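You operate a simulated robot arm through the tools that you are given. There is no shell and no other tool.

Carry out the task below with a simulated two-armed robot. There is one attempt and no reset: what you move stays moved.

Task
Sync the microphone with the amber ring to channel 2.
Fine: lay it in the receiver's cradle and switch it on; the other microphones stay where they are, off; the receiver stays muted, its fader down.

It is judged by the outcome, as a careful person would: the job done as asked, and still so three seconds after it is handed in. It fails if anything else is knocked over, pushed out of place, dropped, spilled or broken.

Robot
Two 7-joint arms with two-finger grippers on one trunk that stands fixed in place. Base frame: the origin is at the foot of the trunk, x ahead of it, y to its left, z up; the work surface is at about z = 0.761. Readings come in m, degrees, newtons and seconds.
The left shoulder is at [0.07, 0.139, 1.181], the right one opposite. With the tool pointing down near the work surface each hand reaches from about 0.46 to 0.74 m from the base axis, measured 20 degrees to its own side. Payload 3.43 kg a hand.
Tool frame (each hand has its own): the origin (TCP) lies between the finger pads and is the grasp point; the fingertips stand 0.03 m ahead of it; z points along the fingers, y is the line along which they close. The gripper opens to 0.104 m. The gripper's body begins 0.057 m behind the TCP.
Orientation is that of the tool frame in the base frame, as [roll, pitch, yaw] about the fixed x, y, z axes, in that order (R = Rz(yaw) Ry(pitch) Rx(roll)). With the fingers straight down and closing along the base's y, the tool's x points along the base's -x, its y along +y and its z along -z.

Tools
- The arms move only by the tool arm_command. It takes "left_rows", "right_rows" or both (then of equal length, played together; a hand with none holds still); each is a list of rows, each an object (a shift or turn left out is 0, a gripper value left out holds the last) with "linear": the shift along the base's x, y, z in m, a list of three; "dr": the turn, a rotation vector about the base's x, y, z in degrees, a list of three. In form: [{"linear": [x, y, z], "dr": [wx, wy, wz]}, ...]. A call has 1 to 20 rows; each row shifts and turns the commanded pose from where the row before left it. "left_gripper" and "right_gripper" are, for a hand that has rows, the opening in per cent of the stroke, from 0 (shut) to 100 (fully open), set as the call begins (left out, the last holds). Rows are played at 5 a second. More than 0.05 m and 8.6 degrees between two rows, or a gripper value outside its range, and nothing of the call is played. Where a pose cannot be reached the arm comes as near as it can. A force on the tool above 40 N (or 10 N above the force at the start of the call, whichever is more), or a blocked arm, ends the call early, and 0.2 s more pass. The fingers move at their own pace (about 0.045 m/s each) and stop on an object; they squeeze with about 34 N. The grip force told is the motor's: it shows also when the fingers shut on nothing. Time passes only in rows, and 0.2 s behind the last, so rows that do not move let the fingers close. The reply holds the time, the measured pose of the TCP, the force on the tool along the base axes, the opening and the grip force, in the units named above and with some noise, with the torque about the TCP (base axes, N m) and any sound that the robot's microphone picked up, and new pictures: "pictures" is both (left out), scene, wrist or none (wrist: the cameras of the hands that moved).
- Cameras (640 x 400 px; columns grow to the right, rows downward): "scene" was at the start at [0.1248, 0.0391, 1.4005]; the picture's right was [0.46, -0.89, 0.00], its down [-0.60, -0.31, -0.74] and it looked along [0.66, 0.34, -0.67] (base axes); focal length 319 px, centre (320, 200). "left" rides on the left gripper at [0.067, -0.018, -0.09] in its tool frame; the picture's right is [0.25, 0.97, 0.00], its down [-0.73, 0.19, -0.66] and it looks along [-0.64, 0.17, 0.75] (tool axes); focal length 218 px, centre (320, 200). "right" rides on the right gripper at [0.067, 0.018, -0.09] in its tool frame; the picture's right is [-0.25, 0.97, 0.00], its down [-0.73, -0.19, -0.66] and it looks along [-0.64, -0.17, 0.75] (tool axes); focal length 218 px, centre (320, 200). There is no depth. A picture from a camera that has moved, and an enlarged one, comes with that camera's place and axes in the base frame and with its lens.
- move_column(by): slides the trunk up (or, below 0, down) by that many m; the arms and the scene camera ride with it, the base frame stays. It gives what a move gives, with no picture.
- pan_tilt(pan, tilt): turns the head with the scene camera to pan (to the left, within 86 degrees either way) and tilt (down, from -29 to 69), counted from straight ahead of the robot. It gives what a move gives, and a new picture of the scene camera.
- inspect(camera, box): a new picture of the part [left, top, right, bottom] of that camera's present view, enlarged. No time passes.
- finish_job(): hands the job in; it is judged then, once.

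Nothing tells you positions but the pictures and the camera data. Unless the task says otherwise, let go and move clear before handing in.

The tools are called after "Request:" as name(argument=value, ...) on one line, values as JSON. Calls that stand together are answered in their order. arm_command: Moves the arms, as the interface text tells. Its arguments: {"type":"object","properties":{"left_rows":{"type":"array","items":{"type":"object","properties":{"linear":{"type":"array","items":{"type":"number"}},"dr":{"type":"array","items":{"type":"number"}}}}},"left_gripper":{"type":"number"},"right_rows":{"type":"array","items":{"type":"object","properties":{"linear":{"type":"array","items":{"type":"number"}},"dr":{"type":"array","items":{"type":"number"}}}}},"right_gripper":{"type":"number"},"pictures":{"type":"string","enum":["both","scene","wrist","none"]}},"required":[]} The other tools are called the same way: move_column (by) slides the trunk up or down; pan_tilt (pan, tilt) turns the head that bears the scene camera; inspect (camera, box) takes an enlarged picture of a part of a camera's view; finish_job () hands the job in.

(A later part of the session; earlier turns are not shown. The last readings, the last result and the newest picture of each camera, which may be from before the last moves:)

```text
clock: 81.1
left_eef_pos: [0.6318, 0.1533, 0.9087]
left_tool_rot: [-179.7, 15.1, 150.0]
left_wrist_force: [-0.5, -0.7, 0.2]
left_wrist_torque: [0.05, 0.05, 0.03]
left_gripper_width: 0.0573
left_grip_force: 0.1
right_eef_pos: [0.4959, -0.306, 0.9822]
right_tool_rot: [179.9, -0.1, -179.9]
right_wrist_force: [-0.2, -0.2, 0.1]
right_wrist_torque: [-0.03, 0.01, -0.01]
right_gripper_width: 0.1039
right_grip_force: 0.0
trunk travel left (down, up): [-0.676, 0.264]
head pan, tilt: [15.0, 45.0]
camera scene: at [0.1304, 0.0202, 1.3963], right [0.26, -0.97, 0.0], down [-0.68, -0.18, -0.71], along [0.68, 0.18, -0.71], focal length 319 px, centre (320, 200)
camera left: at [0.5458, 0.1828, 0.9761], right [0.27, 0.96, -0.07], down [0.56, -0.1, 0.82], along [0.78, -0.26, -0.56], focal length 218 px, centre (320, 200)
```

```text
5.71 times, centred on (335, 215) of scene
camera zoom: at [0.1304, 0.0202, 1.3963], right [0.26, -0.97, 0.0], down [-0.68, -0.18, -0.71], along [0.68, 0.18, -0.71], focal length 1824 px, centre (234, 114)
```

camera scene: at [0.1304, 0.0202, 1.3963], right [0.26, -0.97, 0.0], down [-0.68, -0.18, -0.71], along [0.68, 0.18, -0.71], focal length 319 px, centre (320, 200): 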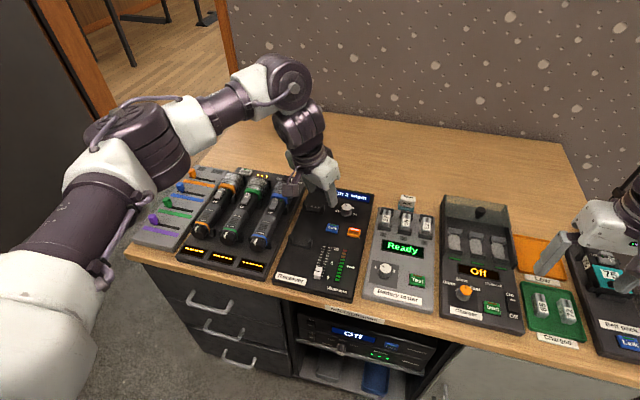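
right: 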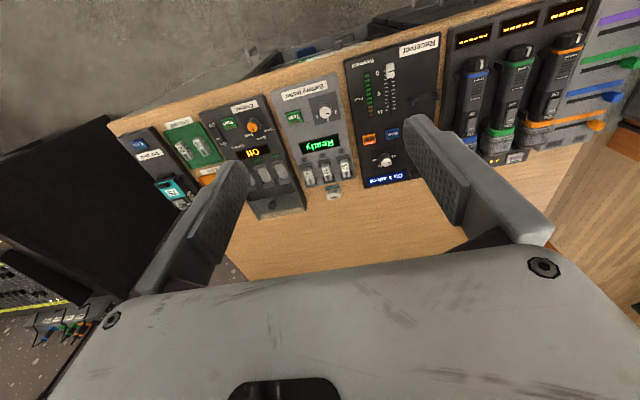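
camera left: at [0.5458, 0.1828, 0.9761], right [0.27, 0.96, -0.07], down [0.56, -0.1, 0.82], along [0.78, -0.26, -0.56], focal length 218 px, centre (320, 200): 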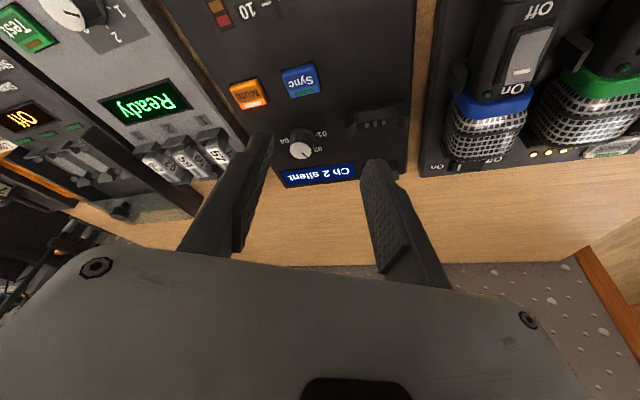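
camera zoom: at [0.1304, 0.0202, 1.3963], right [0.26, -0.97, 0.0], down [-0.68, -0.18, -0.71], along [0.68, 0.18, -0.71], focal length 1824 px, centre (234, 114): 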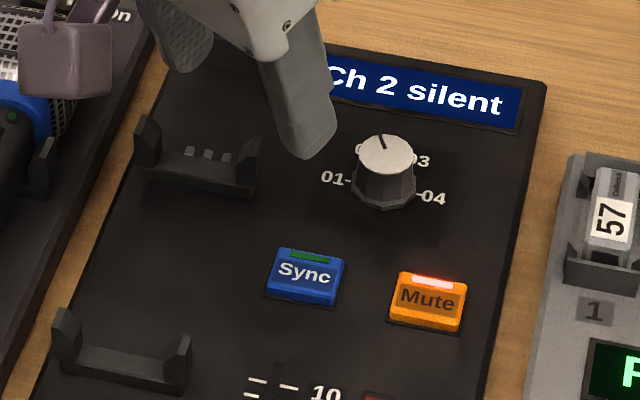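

The display now reads "Ch 2 silent", with Mute still lit. I'll level the hand and move it back over the amber mic.

Request:
arm_command(left_rows=[{"linear": [-0.01, 0.01, 0.01], "dr": [3.75, 6.5, 0]}, {"linear": [-0.02, 0.01, 0.01], "dr": [3.75, 6.5, 0]}, {"linear": [-0.02, 0.03, 0], "dr": [0, 0, 7.5]}, {"linear": [-0.02, 0.03, 0], "dr": [0, 0, 7.5]}, {"linear": [-0.02, 0.03, 0], "dr": [0, 0, 7.5]}, {"linear": [0, 0.03, 0], "dr": [0, 0, 7.5]}, {"linear": [0, 0.03, 0]}, {"linear": [0, 0.03, 0]}, {"linear": [0, 0.03, 0]}, {"linear": [0, 0.03, 0]}, {}], pictures="both")

```text
clock: 83.5
left_eef_pos: [0.5415, 0.4128, 0.9299]
left_tool_rot: [-179.8, 0.2, 180.0]
left_wrist_force: [0.2, -0.3, 0.3]
left_wrist_torque: [0.0, 0.0, 0.01]
left_gripper_width: 0.0573
left_grip_force: 0.1
right_eef_pos: [0.4942, -0.3054, 0.9831]
right_tool_rot: [180.0, 0.1, -179.9]
right_wrist_force: [-0.1, 0.3, 0.0]
right_wrist_torque: [0.0, -0.01, -0.03]
right_gripper_width: 0.1039
right_grip_force: 0.1
trunk travel left (down, up): [-0.676, 0.264]
head pan, tilt: [15.0, 45.0]
camera scene: at [0.1293, 0.0212, 1.3964], right [0.26, -0.97, 0.0], down [-0.68, -0.18, -0.71], along [0.68, 0.18, -0.71], focal length 319 px, centre (320, 200)
camera left: at [0.4734, 0.396, 1.0174], right [-0.25, 0.97, -0.01], down [0.73, 0.19, 0.66], along [0.64, 0.16, -0.75], focal length 218 px, centre (320, 200)
```

scene: 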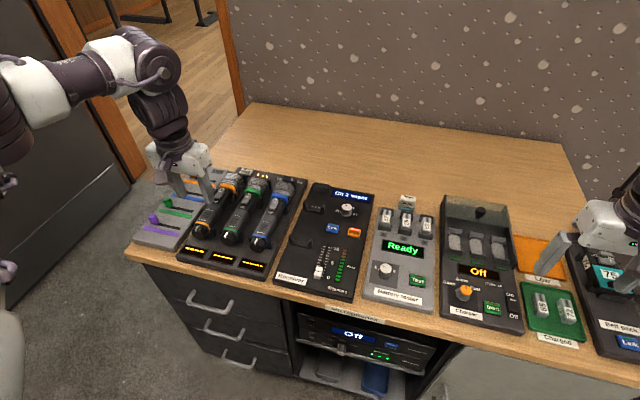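
left: 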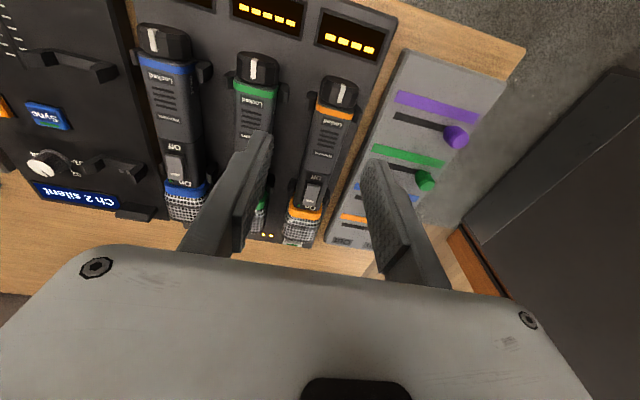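

The hand is near the amber mic with no reach warnings. I'll zoom in on it from both cameras to measure it.

Request:
inspect(camera="left", box=[260, 60, 380, 250])

Request:
inspect(camera="scene", box=[180, 160, 310, 260])

```text
2.11 times, centred on (320, 155) of left
camera zoom: at [0.4734, 0.396, 1.0174], right [-0.25, 0.97, -0.01], down [0.73, 0.19, 0.66], along [0.64, 0.16, -0.75], focal length 460 px, centre (320, 295)
```

zoom: 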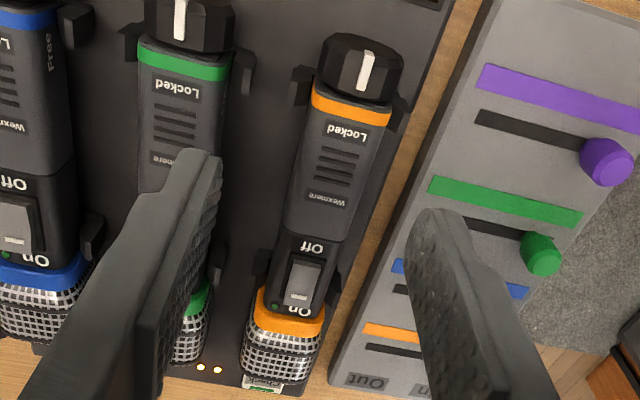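

```text
4.00 times, centred on (245, 210) of scene
camera zoom: at [0.1293, 0.0212, 1.3964], right [0.26, -0.97, 0.0], down [-0.68, -0.18, -0.71], along [0.68, 0.18, -0.71], focal length 1277 px, centre (620, 160)
```

zoom: 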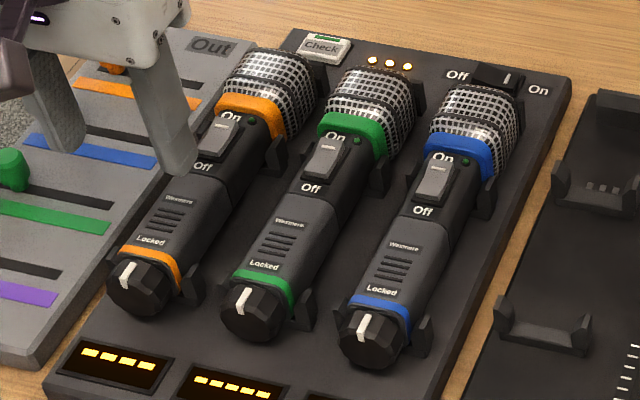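

The amber mic axis runs along x at y≈0.4275, from about 0.51 to 0.73, with its body top near z≈0.81. The rack clips are at x≈0.543 and 0.646. I'll grip between them at x≈0.612 with a 10° forward tilt, so I'll first line up above that point.

Request:
arm_command(left_rows=[{"linear": [0.01, 0.005, 0], "dr": [0, -5, 0]}, {"linear": [0.02, 0.005, 0], "dr": [0, -5, 0]}, {"linear": [0.02, 0.0047, 0]}, {"linear": [0.0205, 0, -0.01]}, {"linear": [0, 0, -0.02]}, {}], left_gripper=56, pictures="both")

```text
clock: 84.9
left_eef_pos: [0.6121, 0.4283, 0.8978]
left_tool_rot: [-179.6, 10.1, -179.9]
left_wrist_force: [0.4, -0.2, 0.5]
left_wrist_torque: [-0.02, 0.0, 0.01]
left_gripper_width: 0.0584
left_grip_force: 0.1
right_eef_pos: [0.4935, -0.3043, 0.9833]
right_tool_rot: [179.9, 0.0, -179.9]
right_wrist_force: [1.0, 0.2, 0.7]
right_wrist_torque: [0.01, 0.01, -0.01]
right_gripper_width: 0.104
right_grip_force: 0.1
trunk travel left (down, up): [-0.676, 0.264]
head pan, tilt: [15.0, 45.0]
camera scene: at [0.1291, 0.0213, 1.3965], right [0.26, -0.97, 0.0], down [-0.68, -0.18, -0.71], along [0.68, 0.18, -0.71], focal length 319 px, centre (320, 200)
camera left: at [0.5297, 0.4111, 0.9735], right [-0.25, 0.97, -0.05], down [0.6, 0.19, 0.77], along [0.76, 0.16, -0.63], focal length 218 px, centre (320, 200)
```

scene: 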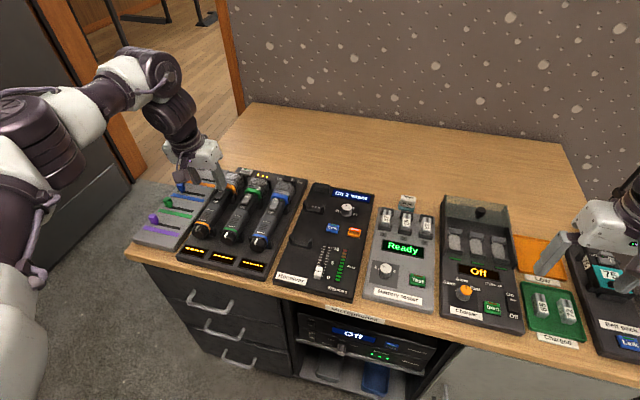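
left: 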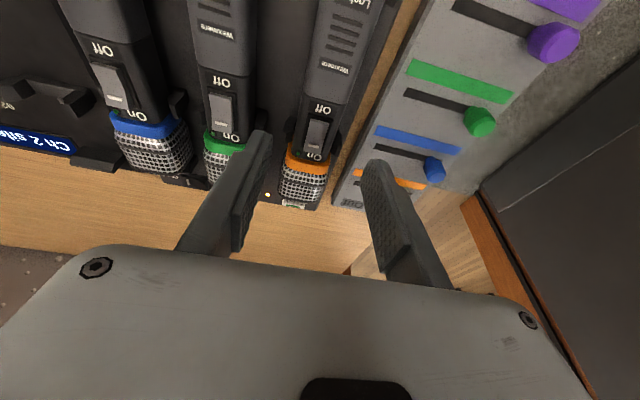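

The hand is lined up over the mic body. I'll descend around it.

Request:
arm_command(left_rows=[{"linear": [0, -0.0008, -0.025]}, {"linear": [0, 0, -0.025]}, {"linear": [0, 0, -0.02]}, {"linear": [0, 0, -0.01]}, {}], pictures="both")

```text
clock: 86.1
left_eef_pos: [0.612, 0.4264, 0.8181]
left_tool_rot: [-179.7, 10.2, 179.9]
left_wrist_force: [-0.5, 0.4, -0.5]
left_wrist_torque: [0.0, -0.01, -0.01]
left_gripper_width: 0.0582
left_grip_force: 0.1
right_eef_pos: [0.4943, -0.304, 0.984]
right_tool_rot: [180.0, 0.1, -180.0]
right_wrist_force: [-0.6, -0.5, 1.2]
right_wrist_torque: [0.01, -0.02, -0.01]
right_gripper_width: 0.1037
right_grip_force: 0.0
trunk travel left (down, up): [-0.676, 0.264]
head pan, tilt: [15.0, 45.0]
camera scene: at [0.1291, 0.0215, 1.3965], right [0.26, -0.97, 0.0], down [-0.68, -0.18, -0.71], along [0.68, 0.18, -0.71], focal length 319 px, centre (320, 200)
camera left: at [0.5302, 0.4105, 0.8933], right [-0.25, 0.97, -0.05], down [0.6, 0.19, 0.78], along [0.76, 0.16, -0.63], focal length 218 px, centre (320, 200)
```

scene: 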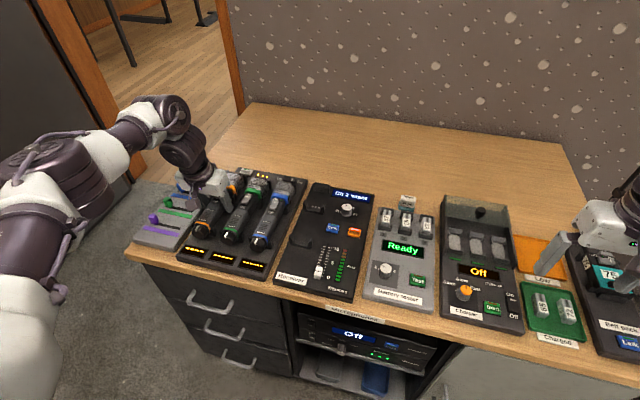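
left: 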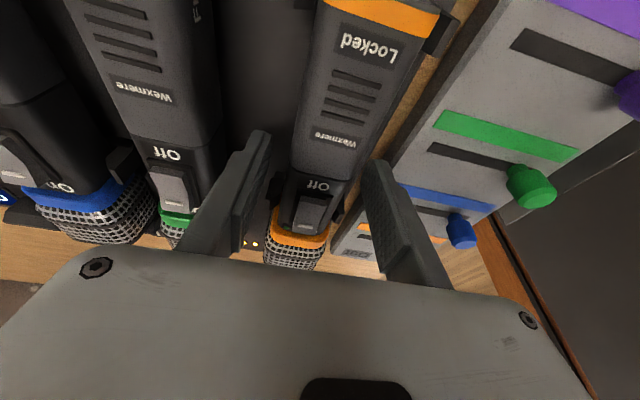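

Request:
inspect(camera="left", box=[230, 100, 420, 280])

Request:
inspect(camera="scene", box=[170, 150, 290, 250])

```text
2.22 times, centred on (325, 190) of left
camera zoom: at [0.5302, 0.4105, 0.8933], right [-0.25, 0.97, -0.05], down [0.6, 0.19, 0.78], along [0.76, 0.16, -0.63], focal length 485 px, centre (309, 222)
```

zoom: 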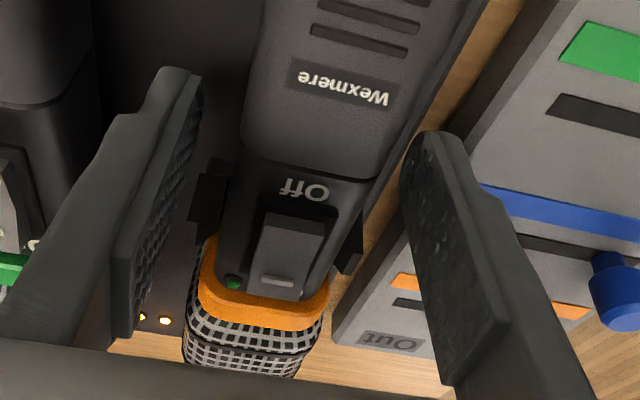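

```text
4.00 times, centred on (230, 200) of scene
camera zoom: at [0.1291, 0.0215, 1.3965], right [0.26, -0.97, 0.0], down [-0.68, -0.18, -0.71], along [0.68, 0.18, -0.71], focal length 1277 px, centre (680, 200)
```

zoom: 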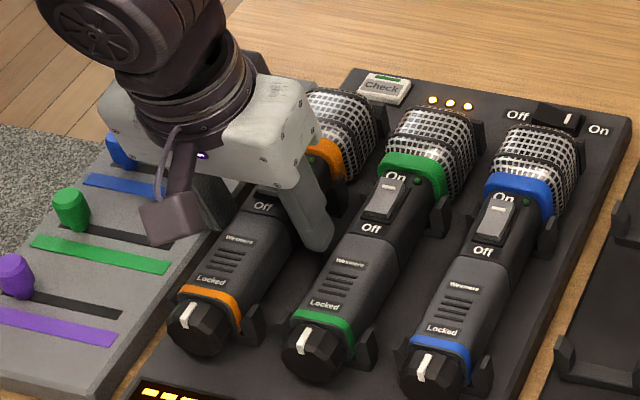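

The fingers straddle the step between the grey and black body sections. I'll shift back 18 mm so the pads grip only the grey section, lower slightly, and close.

Request:
arm_command(left_rows=[{"linear": [-0.009, 0.0006, 0]}, {"linear": [-0.009, 0.0005, -0.003]}, {"linear": [0, 0, -0.003]}, {}], pictures="wrist")

```text
clock: 87.1
left_eef_pos: [0.5927, 0.4284, 0.8128]
left_tool_rot: [-179.7, 10.3, 180.0]
left_wrist_force: [-0.2, 0.7, 0.2]
left_wrist_torque: [0.03, 0.05, 0.0]
left_gripper_width: 0.0583
left_grip_force: 0.0
right_eef_pos: [0.4937, -0.3044, 0.9846]
right_tool_rot: [179.9, 0.0, 179.9]
right_wrist_force: [0.1, 0.2, 0.2]
right_wrist_torque: [-0.01, 0.01, -0.01]
right_gripper_width: 0.1037
right_grip_force: 0.1
trunk travel left (down, up): [-0.676, 0.264]
head pan, tilt: [15.0, 45.0]
camera left: at [0.5117, 0.4117, 0.8872], right [-0.25, 0.97, -0.05], down [0.6, 0.19, 0.77], along [0.76, 0.16, -0.63], focal length 218 px, centre (320, 200)
```

left: 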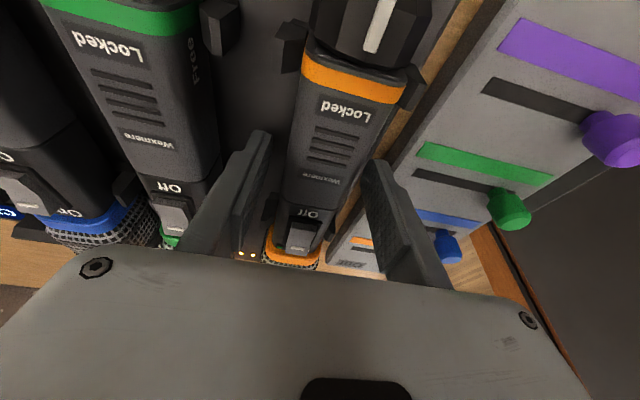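

Request:
arm_command(left_rows=[{}, {}, {}, {}], left_gripper=0, pictures="both")

```text
clock: 88.1
left_eef_pos: [0.5957, 0.4279, 0.8123]
left_tool_rot: [-179.7, 10.2, -180.0]
left_wrist_force: [0.5, -2.4, 0.0]
left_wrist_torque: [0.0, 0.02, 0.0]
left_gripper_width: 0.0358
left_grip_force: 33.8
right_eef_pos: [0.4941, -0.3059, 0.9834]
right_tool_rot: [179.9, -0.1, -180.0]
right_wrist_force: [-0.2, -0.1, 0.9]
right_wrist_torque: [-0.02, -0.01, -0.01]
right_gripper_width: 0.1039
right_grip_force: 0.1
trunk travel left (down, up): [-0.676, 0.264]
head pan, tilt: [15.0, 45.0]
camera scene: at [0.1295, 0.0215, 1.3964], right [0.26, -0.97, 0.0], down [-0.68, -0.18, -0.71], along [0.68, 0.18, -0.71], focal length 319 px, centre (320, 200)
camera left: at [0.5121, 0.4113, 0.8871], right [-0.25, 0.97, -0.05], down [0.6, 0.19, 0.77], along [0.76, 0.16, -0.63], focal length 218 px, centre (320, 200)
```

scene: 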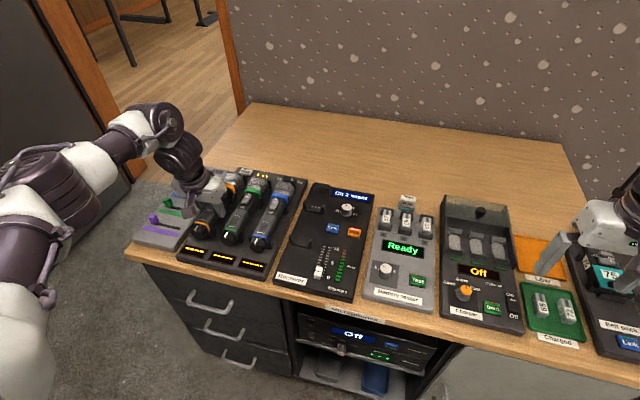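
left: 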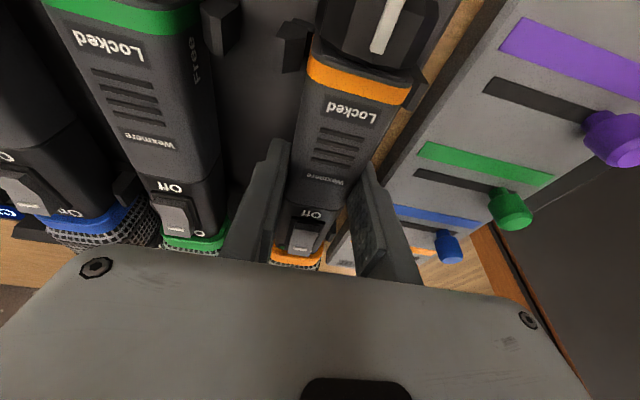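

The grip is good at 35.8 mm. I'll lift straight up slowly.

Request:
arm_command(left_rows=[{"linear": [0, 0, 0.008]}, {"linear": [0, 0, 0.01]}, {"linear": [0, 0, 0.012]}, {"linear": [0, 0, 0.015]}, {"linear": [0, 0, 0.015]}, {}], pictures="both")

```text
clock: 89.5
left_eef_pos: [0.5936, 0.4284, 0.8729]
left_tool_rot: [-179.7, 10.0, -179.9]
left_wrist_force: [0.6, 0.2, -4.5]
left_wrist_torque: [0.03, 0.17, 0.02]
left_gripper_width: 0.0357
left_grip_force: 34.6
right_eef_pos: [0.4943, -0.3047, 0.9834]
right_tool_rot: [-180.0, -0.1, 179.9]
right_wrist_force: [0.6, 0.4, 0.6]
right_wrist_torque: [-0.01, 0.0, 0.02]
right_gripper_width: 0.1039
right_grip_force: 0.0
trunk travel left (down, up): [-0.676, 0.264]
head pan, tilt: [15.0, 45.0]
camera scene: at [0.1301, 0.0224, 1.3963], right [0.26, -0.97, 0.0], down [-0.68, -0.18, -0.71], along [0.68, 0.18, -0.71], focal length 319 px, centre (320, 200)
camera left: at [0.5119, 0.4119, 0.9473], right [-0.25, 0.97, -0.05], down [0.6, 0.19, 0.77], along [0.76, 0.16, -0.63], focal length 218 px, centre (320, 200)
```

scene: 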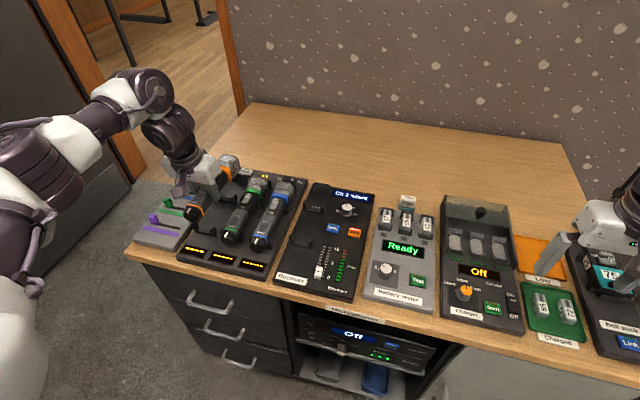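
left: 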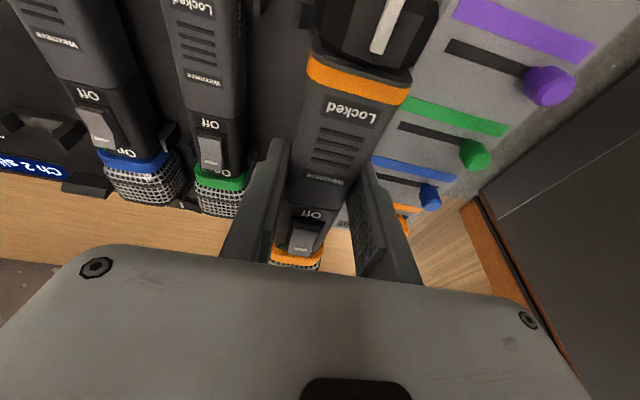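

The mic is held securely, weighing about 0.46 kg. I'll lift it a bit more and move it toward the receiver, then look at the empty rack slot to compare its clips with the cradle's.

Request:
arm_command(left_rows=[{"linear": [-0.01, 0, 0.025]}, {"linear": [-0.01, 0, 0.025]}, {"linear": [0, -0.02, 0]}, {"linear": [0, -0.025, 0]}, {"linear": [0, -0.03, 0]}, {"linear": [0, -0.03, 0]}, {"linear": [0, -0.03, 0]}, {"linear": [0, -0.03, 0]}, {"linear": [0, -0.03, 0]}, {}], pictures="both")

Request:
inspect(camera="scene", box=[175, 150, 385, 290])

```text
clock: 91.7
left_eef_pos: [0.5731, 0.2328, 0.9225]
left_tool_rot: [-179.6, 10.2, 179.9]
left_wrist_force: [-0.5, -0.2, -4.2]
left_wrist_torque: [-0.01, 0.16, 0.0]
left_gripper_width: 0.0356
left_grip_force: 34.0
right_eef_pos: [0.4948, -0.303, 0.9829]
right_tool_rot: [-180.0, 0.1, 179.9]
right_wrist_force: [-0.3, 0.8, 0.6]
right_wrist_torque: [0.0, -0.02, -0.01]
right_gripper_width: 0.1043
right_grip_force: 0.1
trunk travel left (down, up): [-0.676, 0.264]
head pan, tilt: [15.0, 45.0]
camera scene: at [0.1295, 0.0228, 1.3964], right [0.26, -0.97, 0.0], down [-0.68, -0.18, -0.71], along [0.68, 0.18, -0.71], focal length 319 px, centre (320, 200)
camera left: at [0.4914, 0.2163, 0.9977], right [-0.25, 0.97, -0.05], down [0.6, 0.19, 0.77], along [0.76, 0.16, -0.63], focal length 218 px, centre (320, 200)
```

scene: 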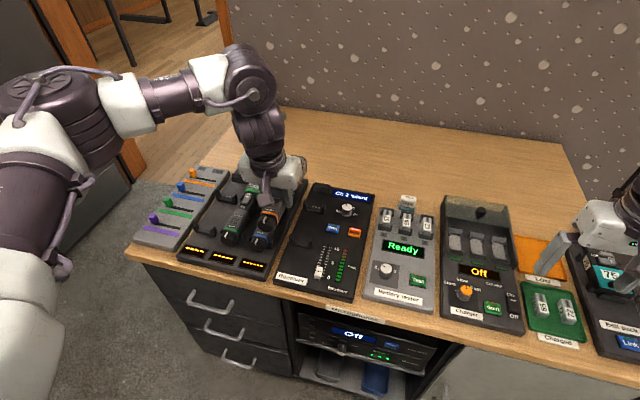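
left: 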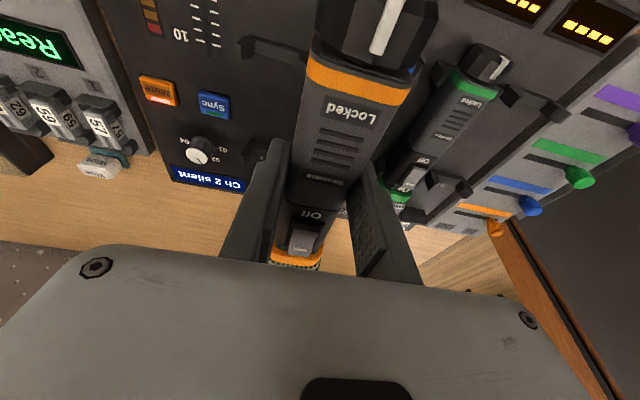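

```text
2.86 times, centred on (280, 220) of scene
camera zoom: at [0.1295, 0.0228, 1.3964], right [0.26, -0.97, 0.0], down [-0.68, -0.18, -0.71], along [0.68, 0.18, -0.71], focal length 912 px, centre (434, 143)
```

zoom: 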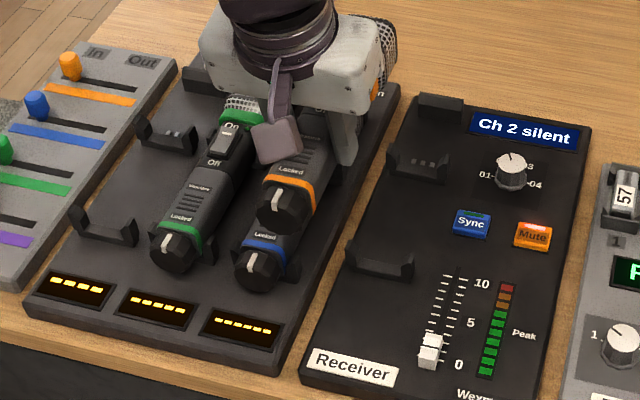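

Request:
inspect(camera="scene", box=[195, 165, 265, 240])

Request:
inspect(camera="scene", box=[285, 175, 355, 250])

```text
5.33 times, centred on (230, 202) of scene
camera zoom: at [0.1295, 0.0228, 1.3964], right [0.26, -0.97, 0.0], down [-0.68, -0.18, -0.71], along [0.68, 0.18, -0.71], focal length 1702 px, centre (800, 187)
```

zoom: 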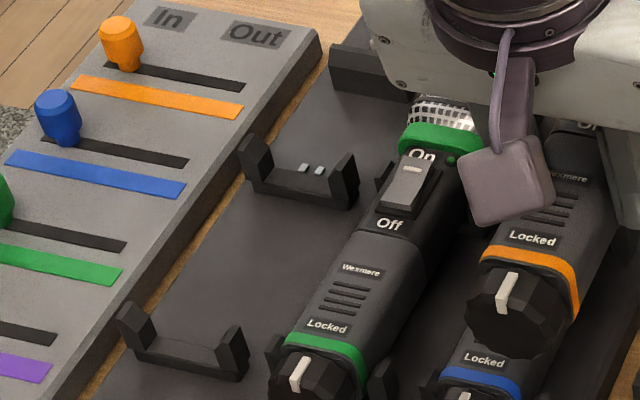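

```text
5.33 times, centred on (320, 212) of scene
camera zoom: at [0.1295, 0.0228, 1.3964], right [0.26, -0.97, 0.0], down [-0.68, -0.18, -0.71], along [0.68, 0.18, -0.71], focal length 1702 px, centre (320, 133)
```

zoom: 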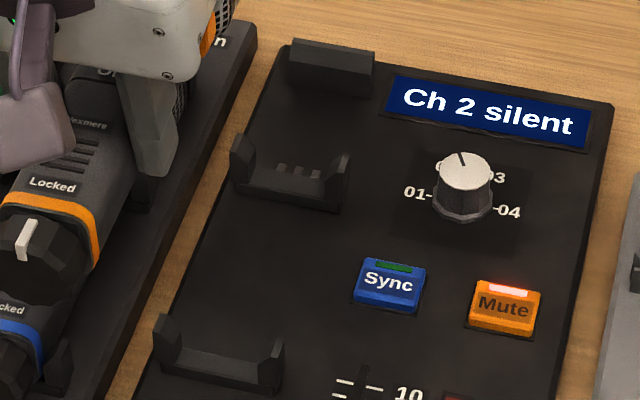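

The rack slot and cradle have matching clip spacing, about 0.115 m. I'll zoom in tightly on each clip to refine the offset between them.

Request:
inspect(camera="scene", box=[218, 186, 242, 206])

Request:
inspect(camera="scene", box=[205, 217, 229, 237])

Request:
inspect(camera="scene", box=[306, 196, 330, 216])

Request:
inspect(camera="scene", box=[294, 231, 318, 251])

```text
16.00 times, centred on (230, 196) of scene
camera zoom: at [0.1295, 0.0228, 1.3964], right [0.26, -0.97, 0.0], down [-0.68, -0.18, -0.71], along [0.68, 0.18, -0.71], focal length 5106 px, centre (1760, 264)
```

zoom: 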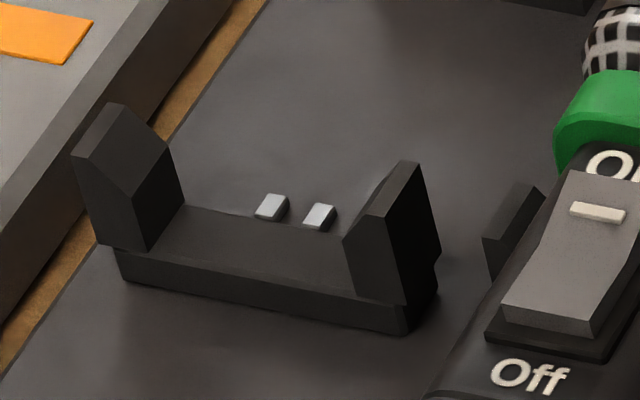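

```text
16.00 times, centred on (217, 227) of scene
camera zoom: at [0.1295, 0.0228, 1.3964], right [0.26, -0.97, 0.0], down [-0.68, -0.18, -0.71], along [0.68, 0.18, -0.71], focal length 5106 px, centre (1968, -232)
```

zoom: 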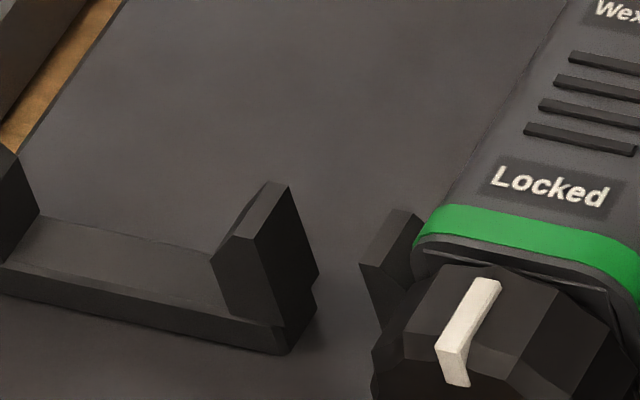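

```text
16.00 times, centred on (318, 206) of scene
camera zoom: at [0.1295, 0.0228, 1.3964], right [0.26, -0.97, 0.0], down [-0.68, -0.18, -0.71], along [0.68, 0.18, -0.71], focal length 5106 px, centre (352, 104)
```

zoom: 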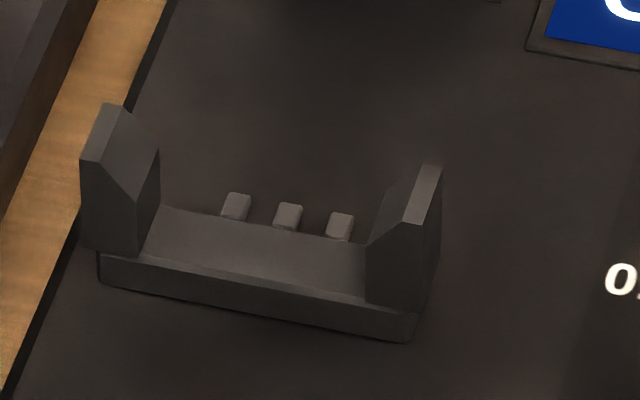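

```text
16.00 times, centred on (306, 241) of scene
camera zoom: at [0.1295, 0.0228, 1.3964], right [0.26, -0.97, 0.0], down [-0.68, -0.18, -0.71], along [0.68, 0.18, -0.71], focal length 5106 px, centre (544, -456)
```

zoom: 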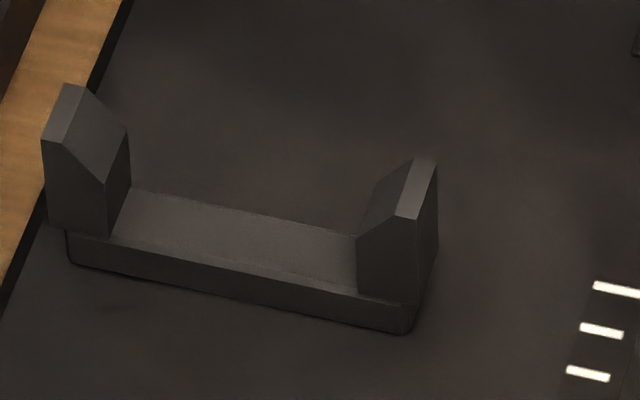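

Request:
inspect(camera="scene", box=[258, 262, 290, 290])

Request:
inspect(camera="left", box=[120, 20, 320, 220])

```text
14.29 times, centred on (274, 276) of scene
camera zoom: at [0.1295, 0.0228, 1.3964], right [0.26, -0.97, 0.0], down [-0.68, -0.18, -0.71], along [0.68, 0.18, -0.71], focal length 4559 px, centre (977, -886)
```

zoom: 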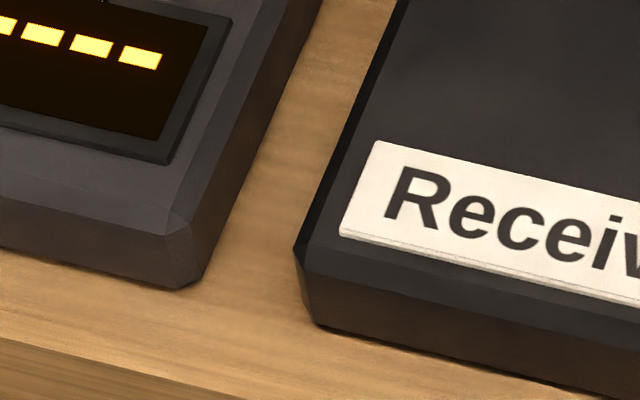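

```text
2.00 times, centred on (220, 120) of left
camera zoom: at [0.4914, 0.2163, 0.9977], right [-0.25, 0.97, -0.05], down [0.6, 0.19, 0.77], along [0.76, 0.16, -0.63], focal length 436 px, centre (520, 360)
```

zoom: 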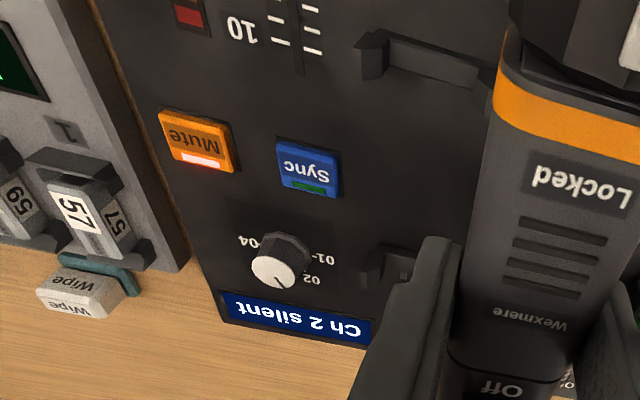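

Both slots line up well: the offset is about Δx=+0.025, Δy=−0.242. I'll check the end stops too before lowering.

Request:
inspect(camera="scene", box=[230, 166, 260, 190])

Request:
inspect(camera="scene", box=[308, 176, 338, 200])

Request:
inspect(camera="scene", box=[240, 150, 320, 240])

```text
16.00 times, centred on (245, 178) of scene
camera zoom: at [0.1295, 0.0228, 1.3964], right [0.26, -0.97, 0.0], down [-0.68, -0.18, -0.71], along [0.68, 0.18, -0.71], focal length 5106 px, centre (1520, 552)
```

zoom: 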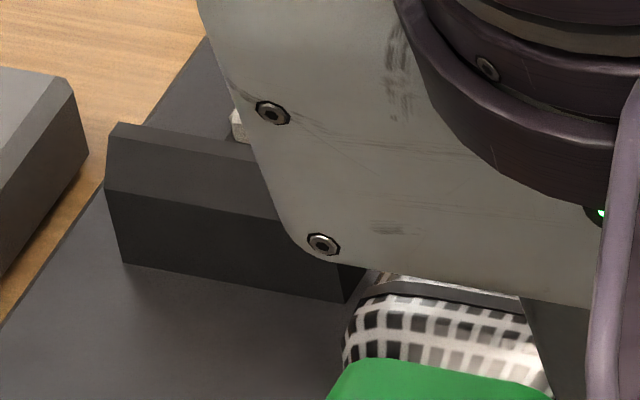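

```text
16.00 times, centred on (323, 188) of scene
camera zoom: at [0.1295, 0.0228, 1.3964], right [0.26, -0.97, 0.0], down [-0.68, -0.18, -0.71], along [0.68, 0.18, -0.71], focal length 5106 px, centre (272, 392)
```

zoom: 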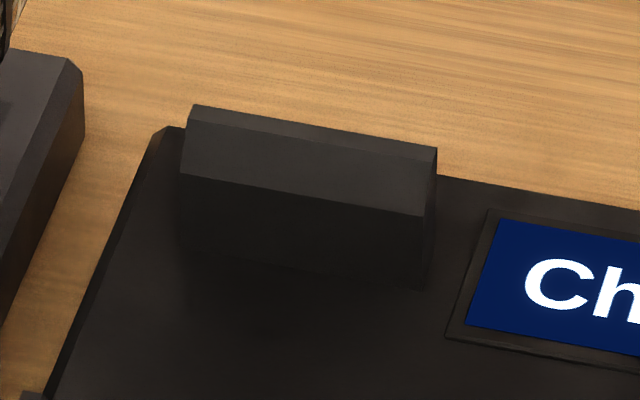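

```text
4.44 times, centred on (280, 195) of scene
camera zoom: at [0.1295, 0.0228, 1.3964], right [0.26, -0.97, 0.0], down [-0.68, -0.18, -0.71], along [0.68, 0.18, -0.71], focal length 1418 px, centre (498, 222)
```

zoom: 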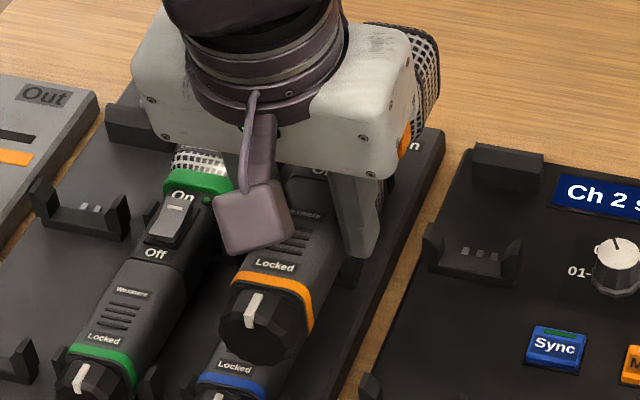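

All three reference points agree, so the cradle target for the TCP is about (0.619, 0.187). I'll move above it and check the alignment.

Request:
arm_command(left_rows=[{"linear": [0.015, -0.015, 0]}, {"linear": [0.015, -0.015, 0]}, {"linear": [0.0162, -0.0158, -0.01]}, {"linear": [0, 0, -0.02]}, {"linear": [0, 0, -0.02]}, {}], pictures="both")

Request:
inspect(camera="scene", box=[270, 165, 360, 265])

```text
clock: 93.1
left_eef_pos: [0.6193, 0.187, 0.872]
left_tool_rot: [-179.7, 10.2, -180.0]
left_wrist_force: [-0.1, 0.1, -3.1]
left_wrist_torque: [0.02, 0.14, 0.02]
left_gripper_width: 0.0359
left_grip_force: 33.9
right_eef_pos: [0.4942, -0.3055, 0.9826]
right_tool_rot: [180.0, -0.1, 180.0]
right_wrist_force: [-0.4, 0.0, -0.7]
right_wrist_torque: [0.01, -0.02, -0.03]
right_gripper_width: 0.1039
right_grip_force: 0.1
trunk travel left (down, up): [-0.676, 0.264]
head pan, tilt: [15.0, 45.0]
camera scene: at [0.1297, 0.0213, 1.3964], right [0.26, -0.97, 0.0], down [-0.68, -0.18, -0.71], along [0.68, 0.18, -0.71], focal length 319 px, centre (320, 200)
camera left: at [0.5379, 0.17, 0.9476], right [-0.25, 0.97, -0.05], down [0.6, 0.19, 0.77], along [0.76, 0.16, -0.63], focal length 218 px, centre (320, 200)
```

scene: 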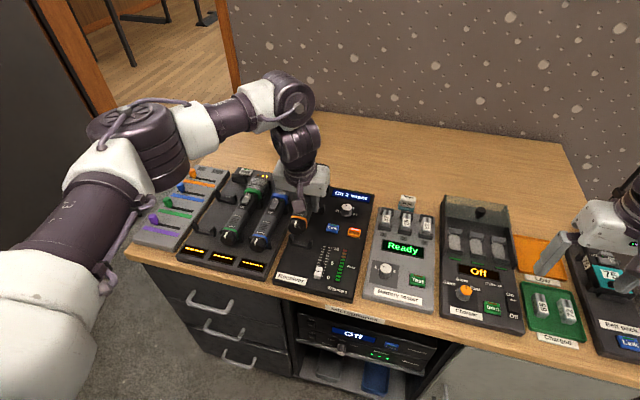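
left: 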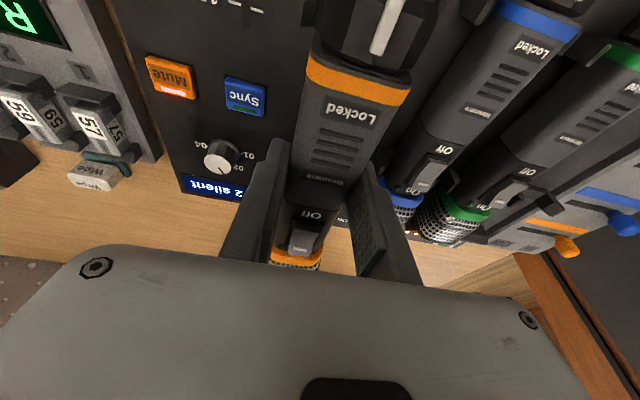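

```text
4.00 times, centred on (315, 215) of scene
camera zoom: at [0.1297, 0.0213, 1.3964], right [0.26, -0.97, 0.0], down [-0.68, -0.18, -0.71], along [0.68, 0.18, -0.71], focal length 1277 px, centre (340, 140)
```

zoom: 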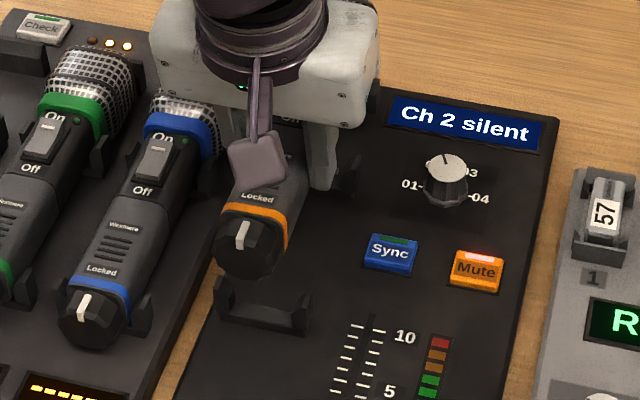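

The mic is above the cradle and lined up. I'll lower it most of the way.

Request:
arm_command(left_rows=[{"linear": [0, 0, -0.015]}, {"linear": [0, 0, -0.015]}, {"linear": [0, 0, -0.012]}, {}], pictures="wrist")

Request:
inspect(camera="scene", box=[280, 185, 350, 260])

```text
clock: 94.1
left_eef_pos: [0.6213, 0.1875, 0.831]
left_tool_rot: [-179.8, 10.0, -180.0]
left_wrist_force: [-1.0, -0.2, -3.2]
left_wrist_torque: [0.0, 0.2, -0.04]
left_gripper_width: 0.0357
left_grip_force: 34.3
right_eef_pos: [0.4958, -0.3053, 0.9833]
right_tool_rot: [-180.0, 0.0, -179.9]
right_wrist_force: [-0.5, 0.1, 0.9]
right_wrist_torque: [0.04, 0.0, -0.01]
right_gripper_width: 0.1038
right_grip_force: 0.0
trunk travel left (down, up): [-0.676, 0.264]
head pan, tilt: [15.0, 45.0]
camera left: at [0.5382, 0.1701, 0.9056], right [-0.25, 0.97, -0.05], down [0.6, 0.19, 0.77], along [0.76, 0.16, -0.63], focal length 218 px, centre (320, 200)
```

left: 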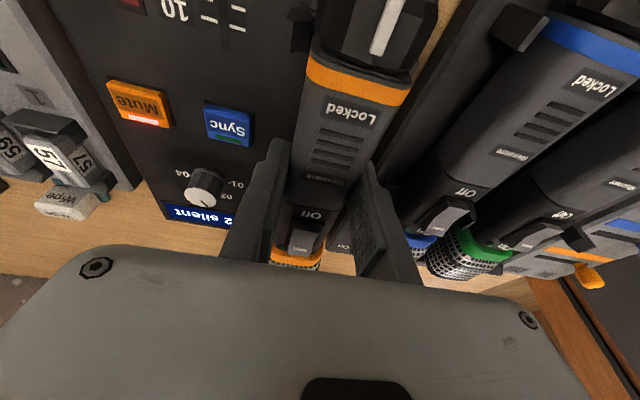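

```text
5.33 times, centred on (315, 222) of scene
camera zoom: at [0.1298, 0.0217, 1.3964], right [0.26, -0.97, 0.0], down [-0.68, -0.18, -0.71], along [0.68, 0.18, -0.71], focal length 1702 px, centre (347, 80)
```

zoom: 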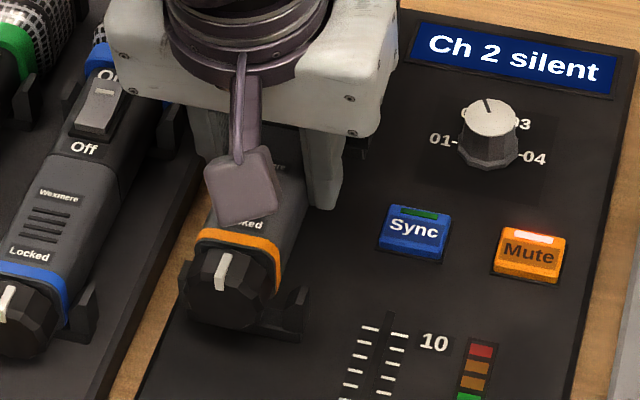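

Request:
arm_command(left_rows=[{"linear": [0, 0, -0.006]}, {"linear": [0, 0, -0.006]}, {"linear": [0, 0, -0.003]}, {}], pictures="wrist")

Request:
inspect(camera="scene", box=[280, 185, 350, 260])

```text
clock: 95.1
left_eef_pos: [0.6199, 0.1876, 0.8145]
left_tool_rot: [-179.7, 10.2, 180.0]
left_wrist_force: [0.2, -0.7, -3.4]
left_wrist_torque: [0.0, 0.18, 0.03]
left_gripper_width: 0.0357
left_grip_force: 33.6
right_eef_pos: [0.4951, -0.3057, 0.9836]
right_tool_rot: [180.0, -0.1, 180.0]
right_wrist_force: [-0.1, -0.8, 0.2]
right_wrist_torque: [0.03, -0.03, 0.01]
right_gripper_width: 0.104
right_grip_force: 0.1
trunk travel left (down, up): [-0.676, 0.264]
head pan, tilt: [15.0, 45.0]
camera left: at [0.5379, 0.1703, 0.8903], right [-0.25, 0.97, -0.05], down [0.6, 0.19, 0.77], along [0.76, 0.16, -0.63], focal length 218 px, centre (320, 200)
```

left: 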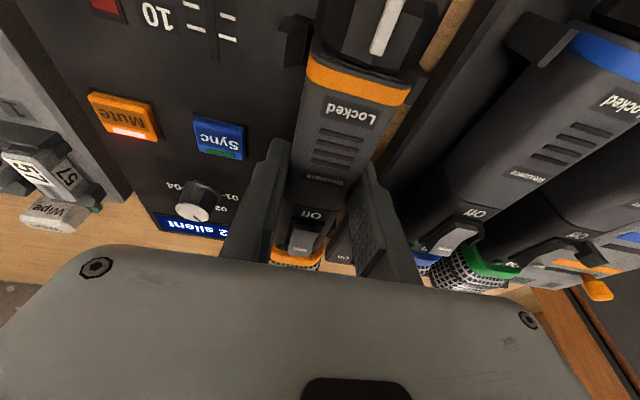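

```text
5.33 times, centred on (315, 222) of scene
camera zoom: at [0.1299, 0.0217, 1.3964], right [0.26, -0.97, 0.0], down [-0.68, -0.18, -0.71], along [0.68, 0.18, -0.71], focal length 1702 px, centre (347, 80)
```

zoom: 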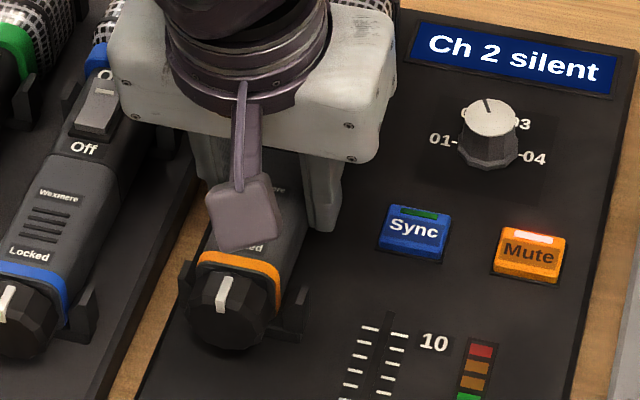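

Request:
arm_command(left_rows=[{"linear": [0, 0, -0.001]}, {"linear": [0, 0, -0.001]}, {}], pictures="none")

Request:
arm_command(left_rows=[{"linear": [0, 0, -0.001]}, {}], pictures="none")

```text
clock: 95.9
left_eef_pos: [0.6208, 0.1869, 0.8139]
left_tool_rot: [-179.8, 10.2, -179.9]
left_wrist_force: [0.5, 0.5, -3.8]
left_wrist_torque: [-0.03, 0.18, -0.01]
left_gripper_width: 0.0358
left_grip_force: 33.9
right_eef_pos: [0.4951, -0.3053, 0.9839]
right_tool_rot: [180.0, -0.2, -180.0]
right_wrist_force: [0.0, -0.1, -0.2]
right_wrist_torque: [-0.01, 0.02, 0.04]
right_gripper_width: 0.1041
right_grip_force: 0.1
trunk travel left (down, up): [-0.676, 0.264]
head pan, tilt: [15.0, 45.0]
```

```text
clock: 96.5
left_eef_pos: [0.6197, 0.1881, 0.8128]
left_tool_rot: [-179.7, 10.1, 179.9]
left_wrist_force: [0.1, -0.1, -3.5]
left_wrist_torque: [-0.01, 0.19, 0.04]
left_gripper_width: 0.0357
left_grip_force: 34.2
right_eef_pos: [0.4956, -0.3055, 0.9833]
right_tool_rot: [180.0, -0.1, -180.0]
right_wrist_force: [0.5, 0.3, 0.1]
right_wrist_torque: [-0.02, 0.0, -0.01]
right_gripper_width: 0.104
right_grip_force: 0.1
trunk travel left (down, up): [-0.676, 0.264]
head pan, tilt: [15.0, 45.0]
```

Request:
arm_command(left_rows=[{"linear": [0, 0, -0.001]}, {}], pictures="none")

Request:
arm_command(left_rows=[{"linear": [0, 0, -0.001]}, {}], pictures="none")

Request:
arm_command(left_rows=[{"linear": [0, 0, -0.001]}, {}], pictures="none")

```text
clock: 97.1
left_eef_pos: [0.6204, 0.1877, 0.8126]
left_tool_rot: [-179.7, 10.2, 180.0]
left_wrist_force: [1.3, 0.1, -0.9]
left_wrist_torque: [0.07, -0.05, -0.05]
left_gripper_width: 0.0359
left_grip_force: 34.2
right_eef_pos: [0.4941, -0.3051, 0.9846]
right_tool_rot: [-180.0, 0.0, -180.0]
right_wrist_force: [-0.4, 0.4, -0.3]
right_wrist_torque: [0.03, 0.02, 0.0]
right_gripper_width: 0.104
right_grip_force: 0.0
trunk travel left (down, up): [-0.676, 0.264]
head pan, tilt: [15.0, 45.0]
```

```text
clock: 97.7
left_eef_pos: [0.62, 0.1872, 0.8132]
left_tool_rot: [-179.6, 10.3, -180.0]
left_wrist_force: [3.2, 1.8, 7.9]
left_wrist_torque: [0.26, 0.7, -0.14]
left_gripper_width: 0.0357
left_grip_force: 33.9
right_eef_pos: [0.4946, -0.305, 0.9835]
right_tool_rot: [-180.0, 0.0, 180.0]
right_wrist_force: [0.0, -0.4, 0.4]
right_wrist_torque: [0.01, 0.02, -0.01]
right_gripper_width: 0.1044
right_grip_force: 0.0
trunk travel left (down, up): [-0.676, 0.264]
head pan, tilt: [15.0, 45.0]
```

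```text
clock: 98.3
left_eef_pos: [0.6198, 0.1873, 0.8114]
left_tool_rot: [-179.7, 10.4, 179.9]
left_wrist_force: [3.6, 3.2, 16.5]
left_wrist_torque: [0.44, 0.73, -0.15]
left_gripper_width: 0.0356
left_grip_force: 33.7
right_eef_pos: [0.4938, -0.3046, 0.9846]
right_tool_rot: [-180.0, 0.0, -180.0]
right_wrist_force: [-0.8, 0.5, -1.1]
right_wrist_torque: [0.0, -0.01, -0.01]
right_gripper_width: 0.104
right_grip_force: 0.0
trunk travel left (down, up): [-0.676, 0.264]
head pan, tilt: [15.0, 45.0]
```

The mic has touched down at the same height as in the rack. I'll ease off 2 mm of pressure and check how it sits before releasing.

Request:
arm_command(left_rows=[{"linear": [0, 0, 0.001]}, {"linear": [0, 0, 0.0005]}, {}], pictures="wrist")

Request:
inspect(camera="scene", box=[285, 215, 335, 255])

Request:
inspect(camera="left", box=[220, 0, 460, 270])

```text
clock: 99.1
left_eef_pos: [0.6195, 0.1869, 0.8118]
left_tool_rot: [-179.7, 10.3, -180.0]
left_wrist_force: [4.7, 2.7, 10.3]
left_wrist_torque: [0.27, -0.88, 0.09]
left_gripper_width: 0.0357
left_grip_force: 33.4
right_eef_pos: [0.494, -0.3046, 0.9838]
right_tool_rot: [-180.0, 0.1, 179.9]
right_wrist_force: [0.5, -0.1, 0.1]
right_wrist_torque: [-0.01, 0.0, -0.03]
right_gripper_width: 0.1039
right_grip_force: 0.0
trunk travel left (down, up): [-0.676, 0.264]
head pan, tilt: [15.0, 45.0]
camera left: at [0.5373, 0.1699, 0.8868], right [-0.25, 0.97, -0.05], down [0.6, 0.19, 0.78], along [0.76, 0.16, -0.63], focal length 218 px, centre (320, 200)
```

left: 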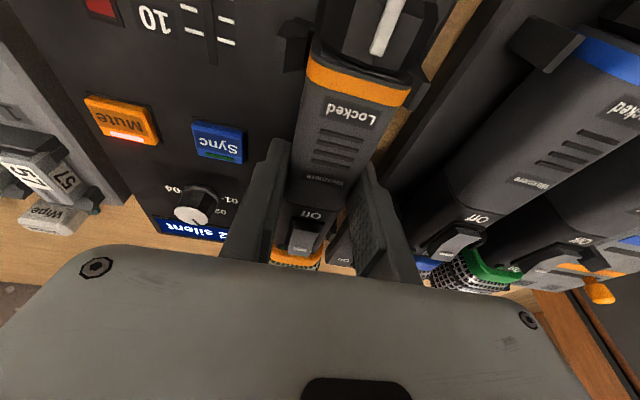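

```text
10.00 times, centred on (310, 235) of scene
camera zoom: at [0.1282, 0.0214, 1.3965], right [0.26, -0.97, 0.0], down [-0.68, -0.18, -0.71], along [0.68, 0.18, -0.71], focal length 3191 px, centre (420, -150)
```

zoom: 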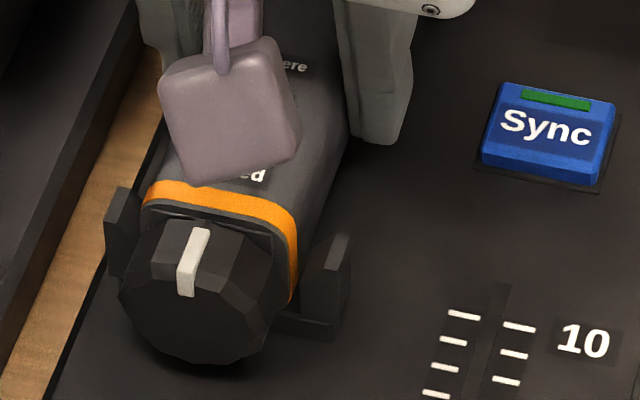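

```text
1.48 times, centred on (340, 135) of left
camera zoom: at [0.5373, 0.1699, 0.8868], right [-0.25, 0.97, -0.05], down [0.6, 0.19, 0.78], along [0.76, 0.16, -0.63], focal length 323 px, centre (290, 296)
```

zoom: 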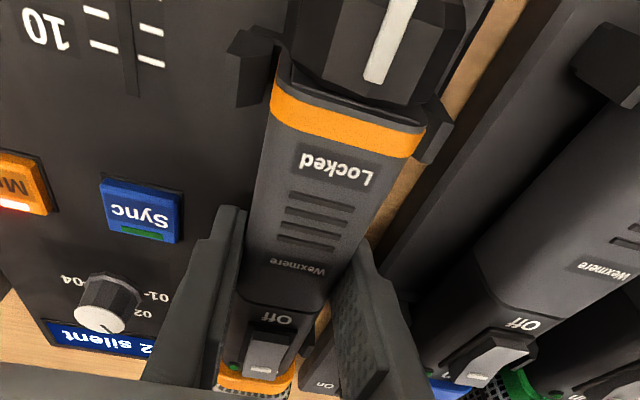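

Request:
arm_command(left_rows=[{"linear": [0, 0, 0.0015]}, {"linear": [0, -0.001, 0]}, {}], pictures="none")

Request:
arm_command(left_rows=[{"linear": [0, 0, -0.001]}, {}], pictures="none")

```text
clock: 99.9
left_eef_pos: [0.6185, 0.1863, 0.8117]
left_tool_rot: [-179.7, 10.0, 180.0]
left_wrist_force: [-0.4, 1.0, -0.9]
left_wrist_torque: [0.07, -0.01, 0.05]
left_gripper_width: 0.0356
left_grip_force: 34.1
right_eef_pos: [0.4941, -0.3046, 0.9835]
right_tool_rot: [-179.9, -0.1, 180.0]
right_wrist_force: [0.7, 0.6, -0.1]
right_wrist_torque: [0.0, 0.02, 0.01]
right_gripper_width: 0.104
right_grip_force: 0.1
trunk travel left (down, up): [-0.676, 0.264]
head pan, tilt: [15.0, 45.0]
```

```text
clock: 100.5
left_eef_pos: [0.6198, 0.1859, 0.813]
left_tool_rot: [-179.6, 10.2, -179.9]
left_wrist_force: [-0.5, 0.1, -0.8]
left_wrist_torque: [0.04, -0.06, 0.03]
left_gripper_width: 0.0358
left_grip_force: 34.0
right_eef_pos: [0.494, -0.304, 0.9836]
right_tool_rot: [-180.0, 0.0, 179.9]
right_wrist_force: [-0.5, 0.0, 0.7]
right_wrist_torque: [0.0, 0.0, -0.02]
right_gripper_width: 0.104
right_grip_force: 0.1
trunk travel left (down, up): [-0.676, 0.264]
head pan, tilt: [15.0, 45.0]
```

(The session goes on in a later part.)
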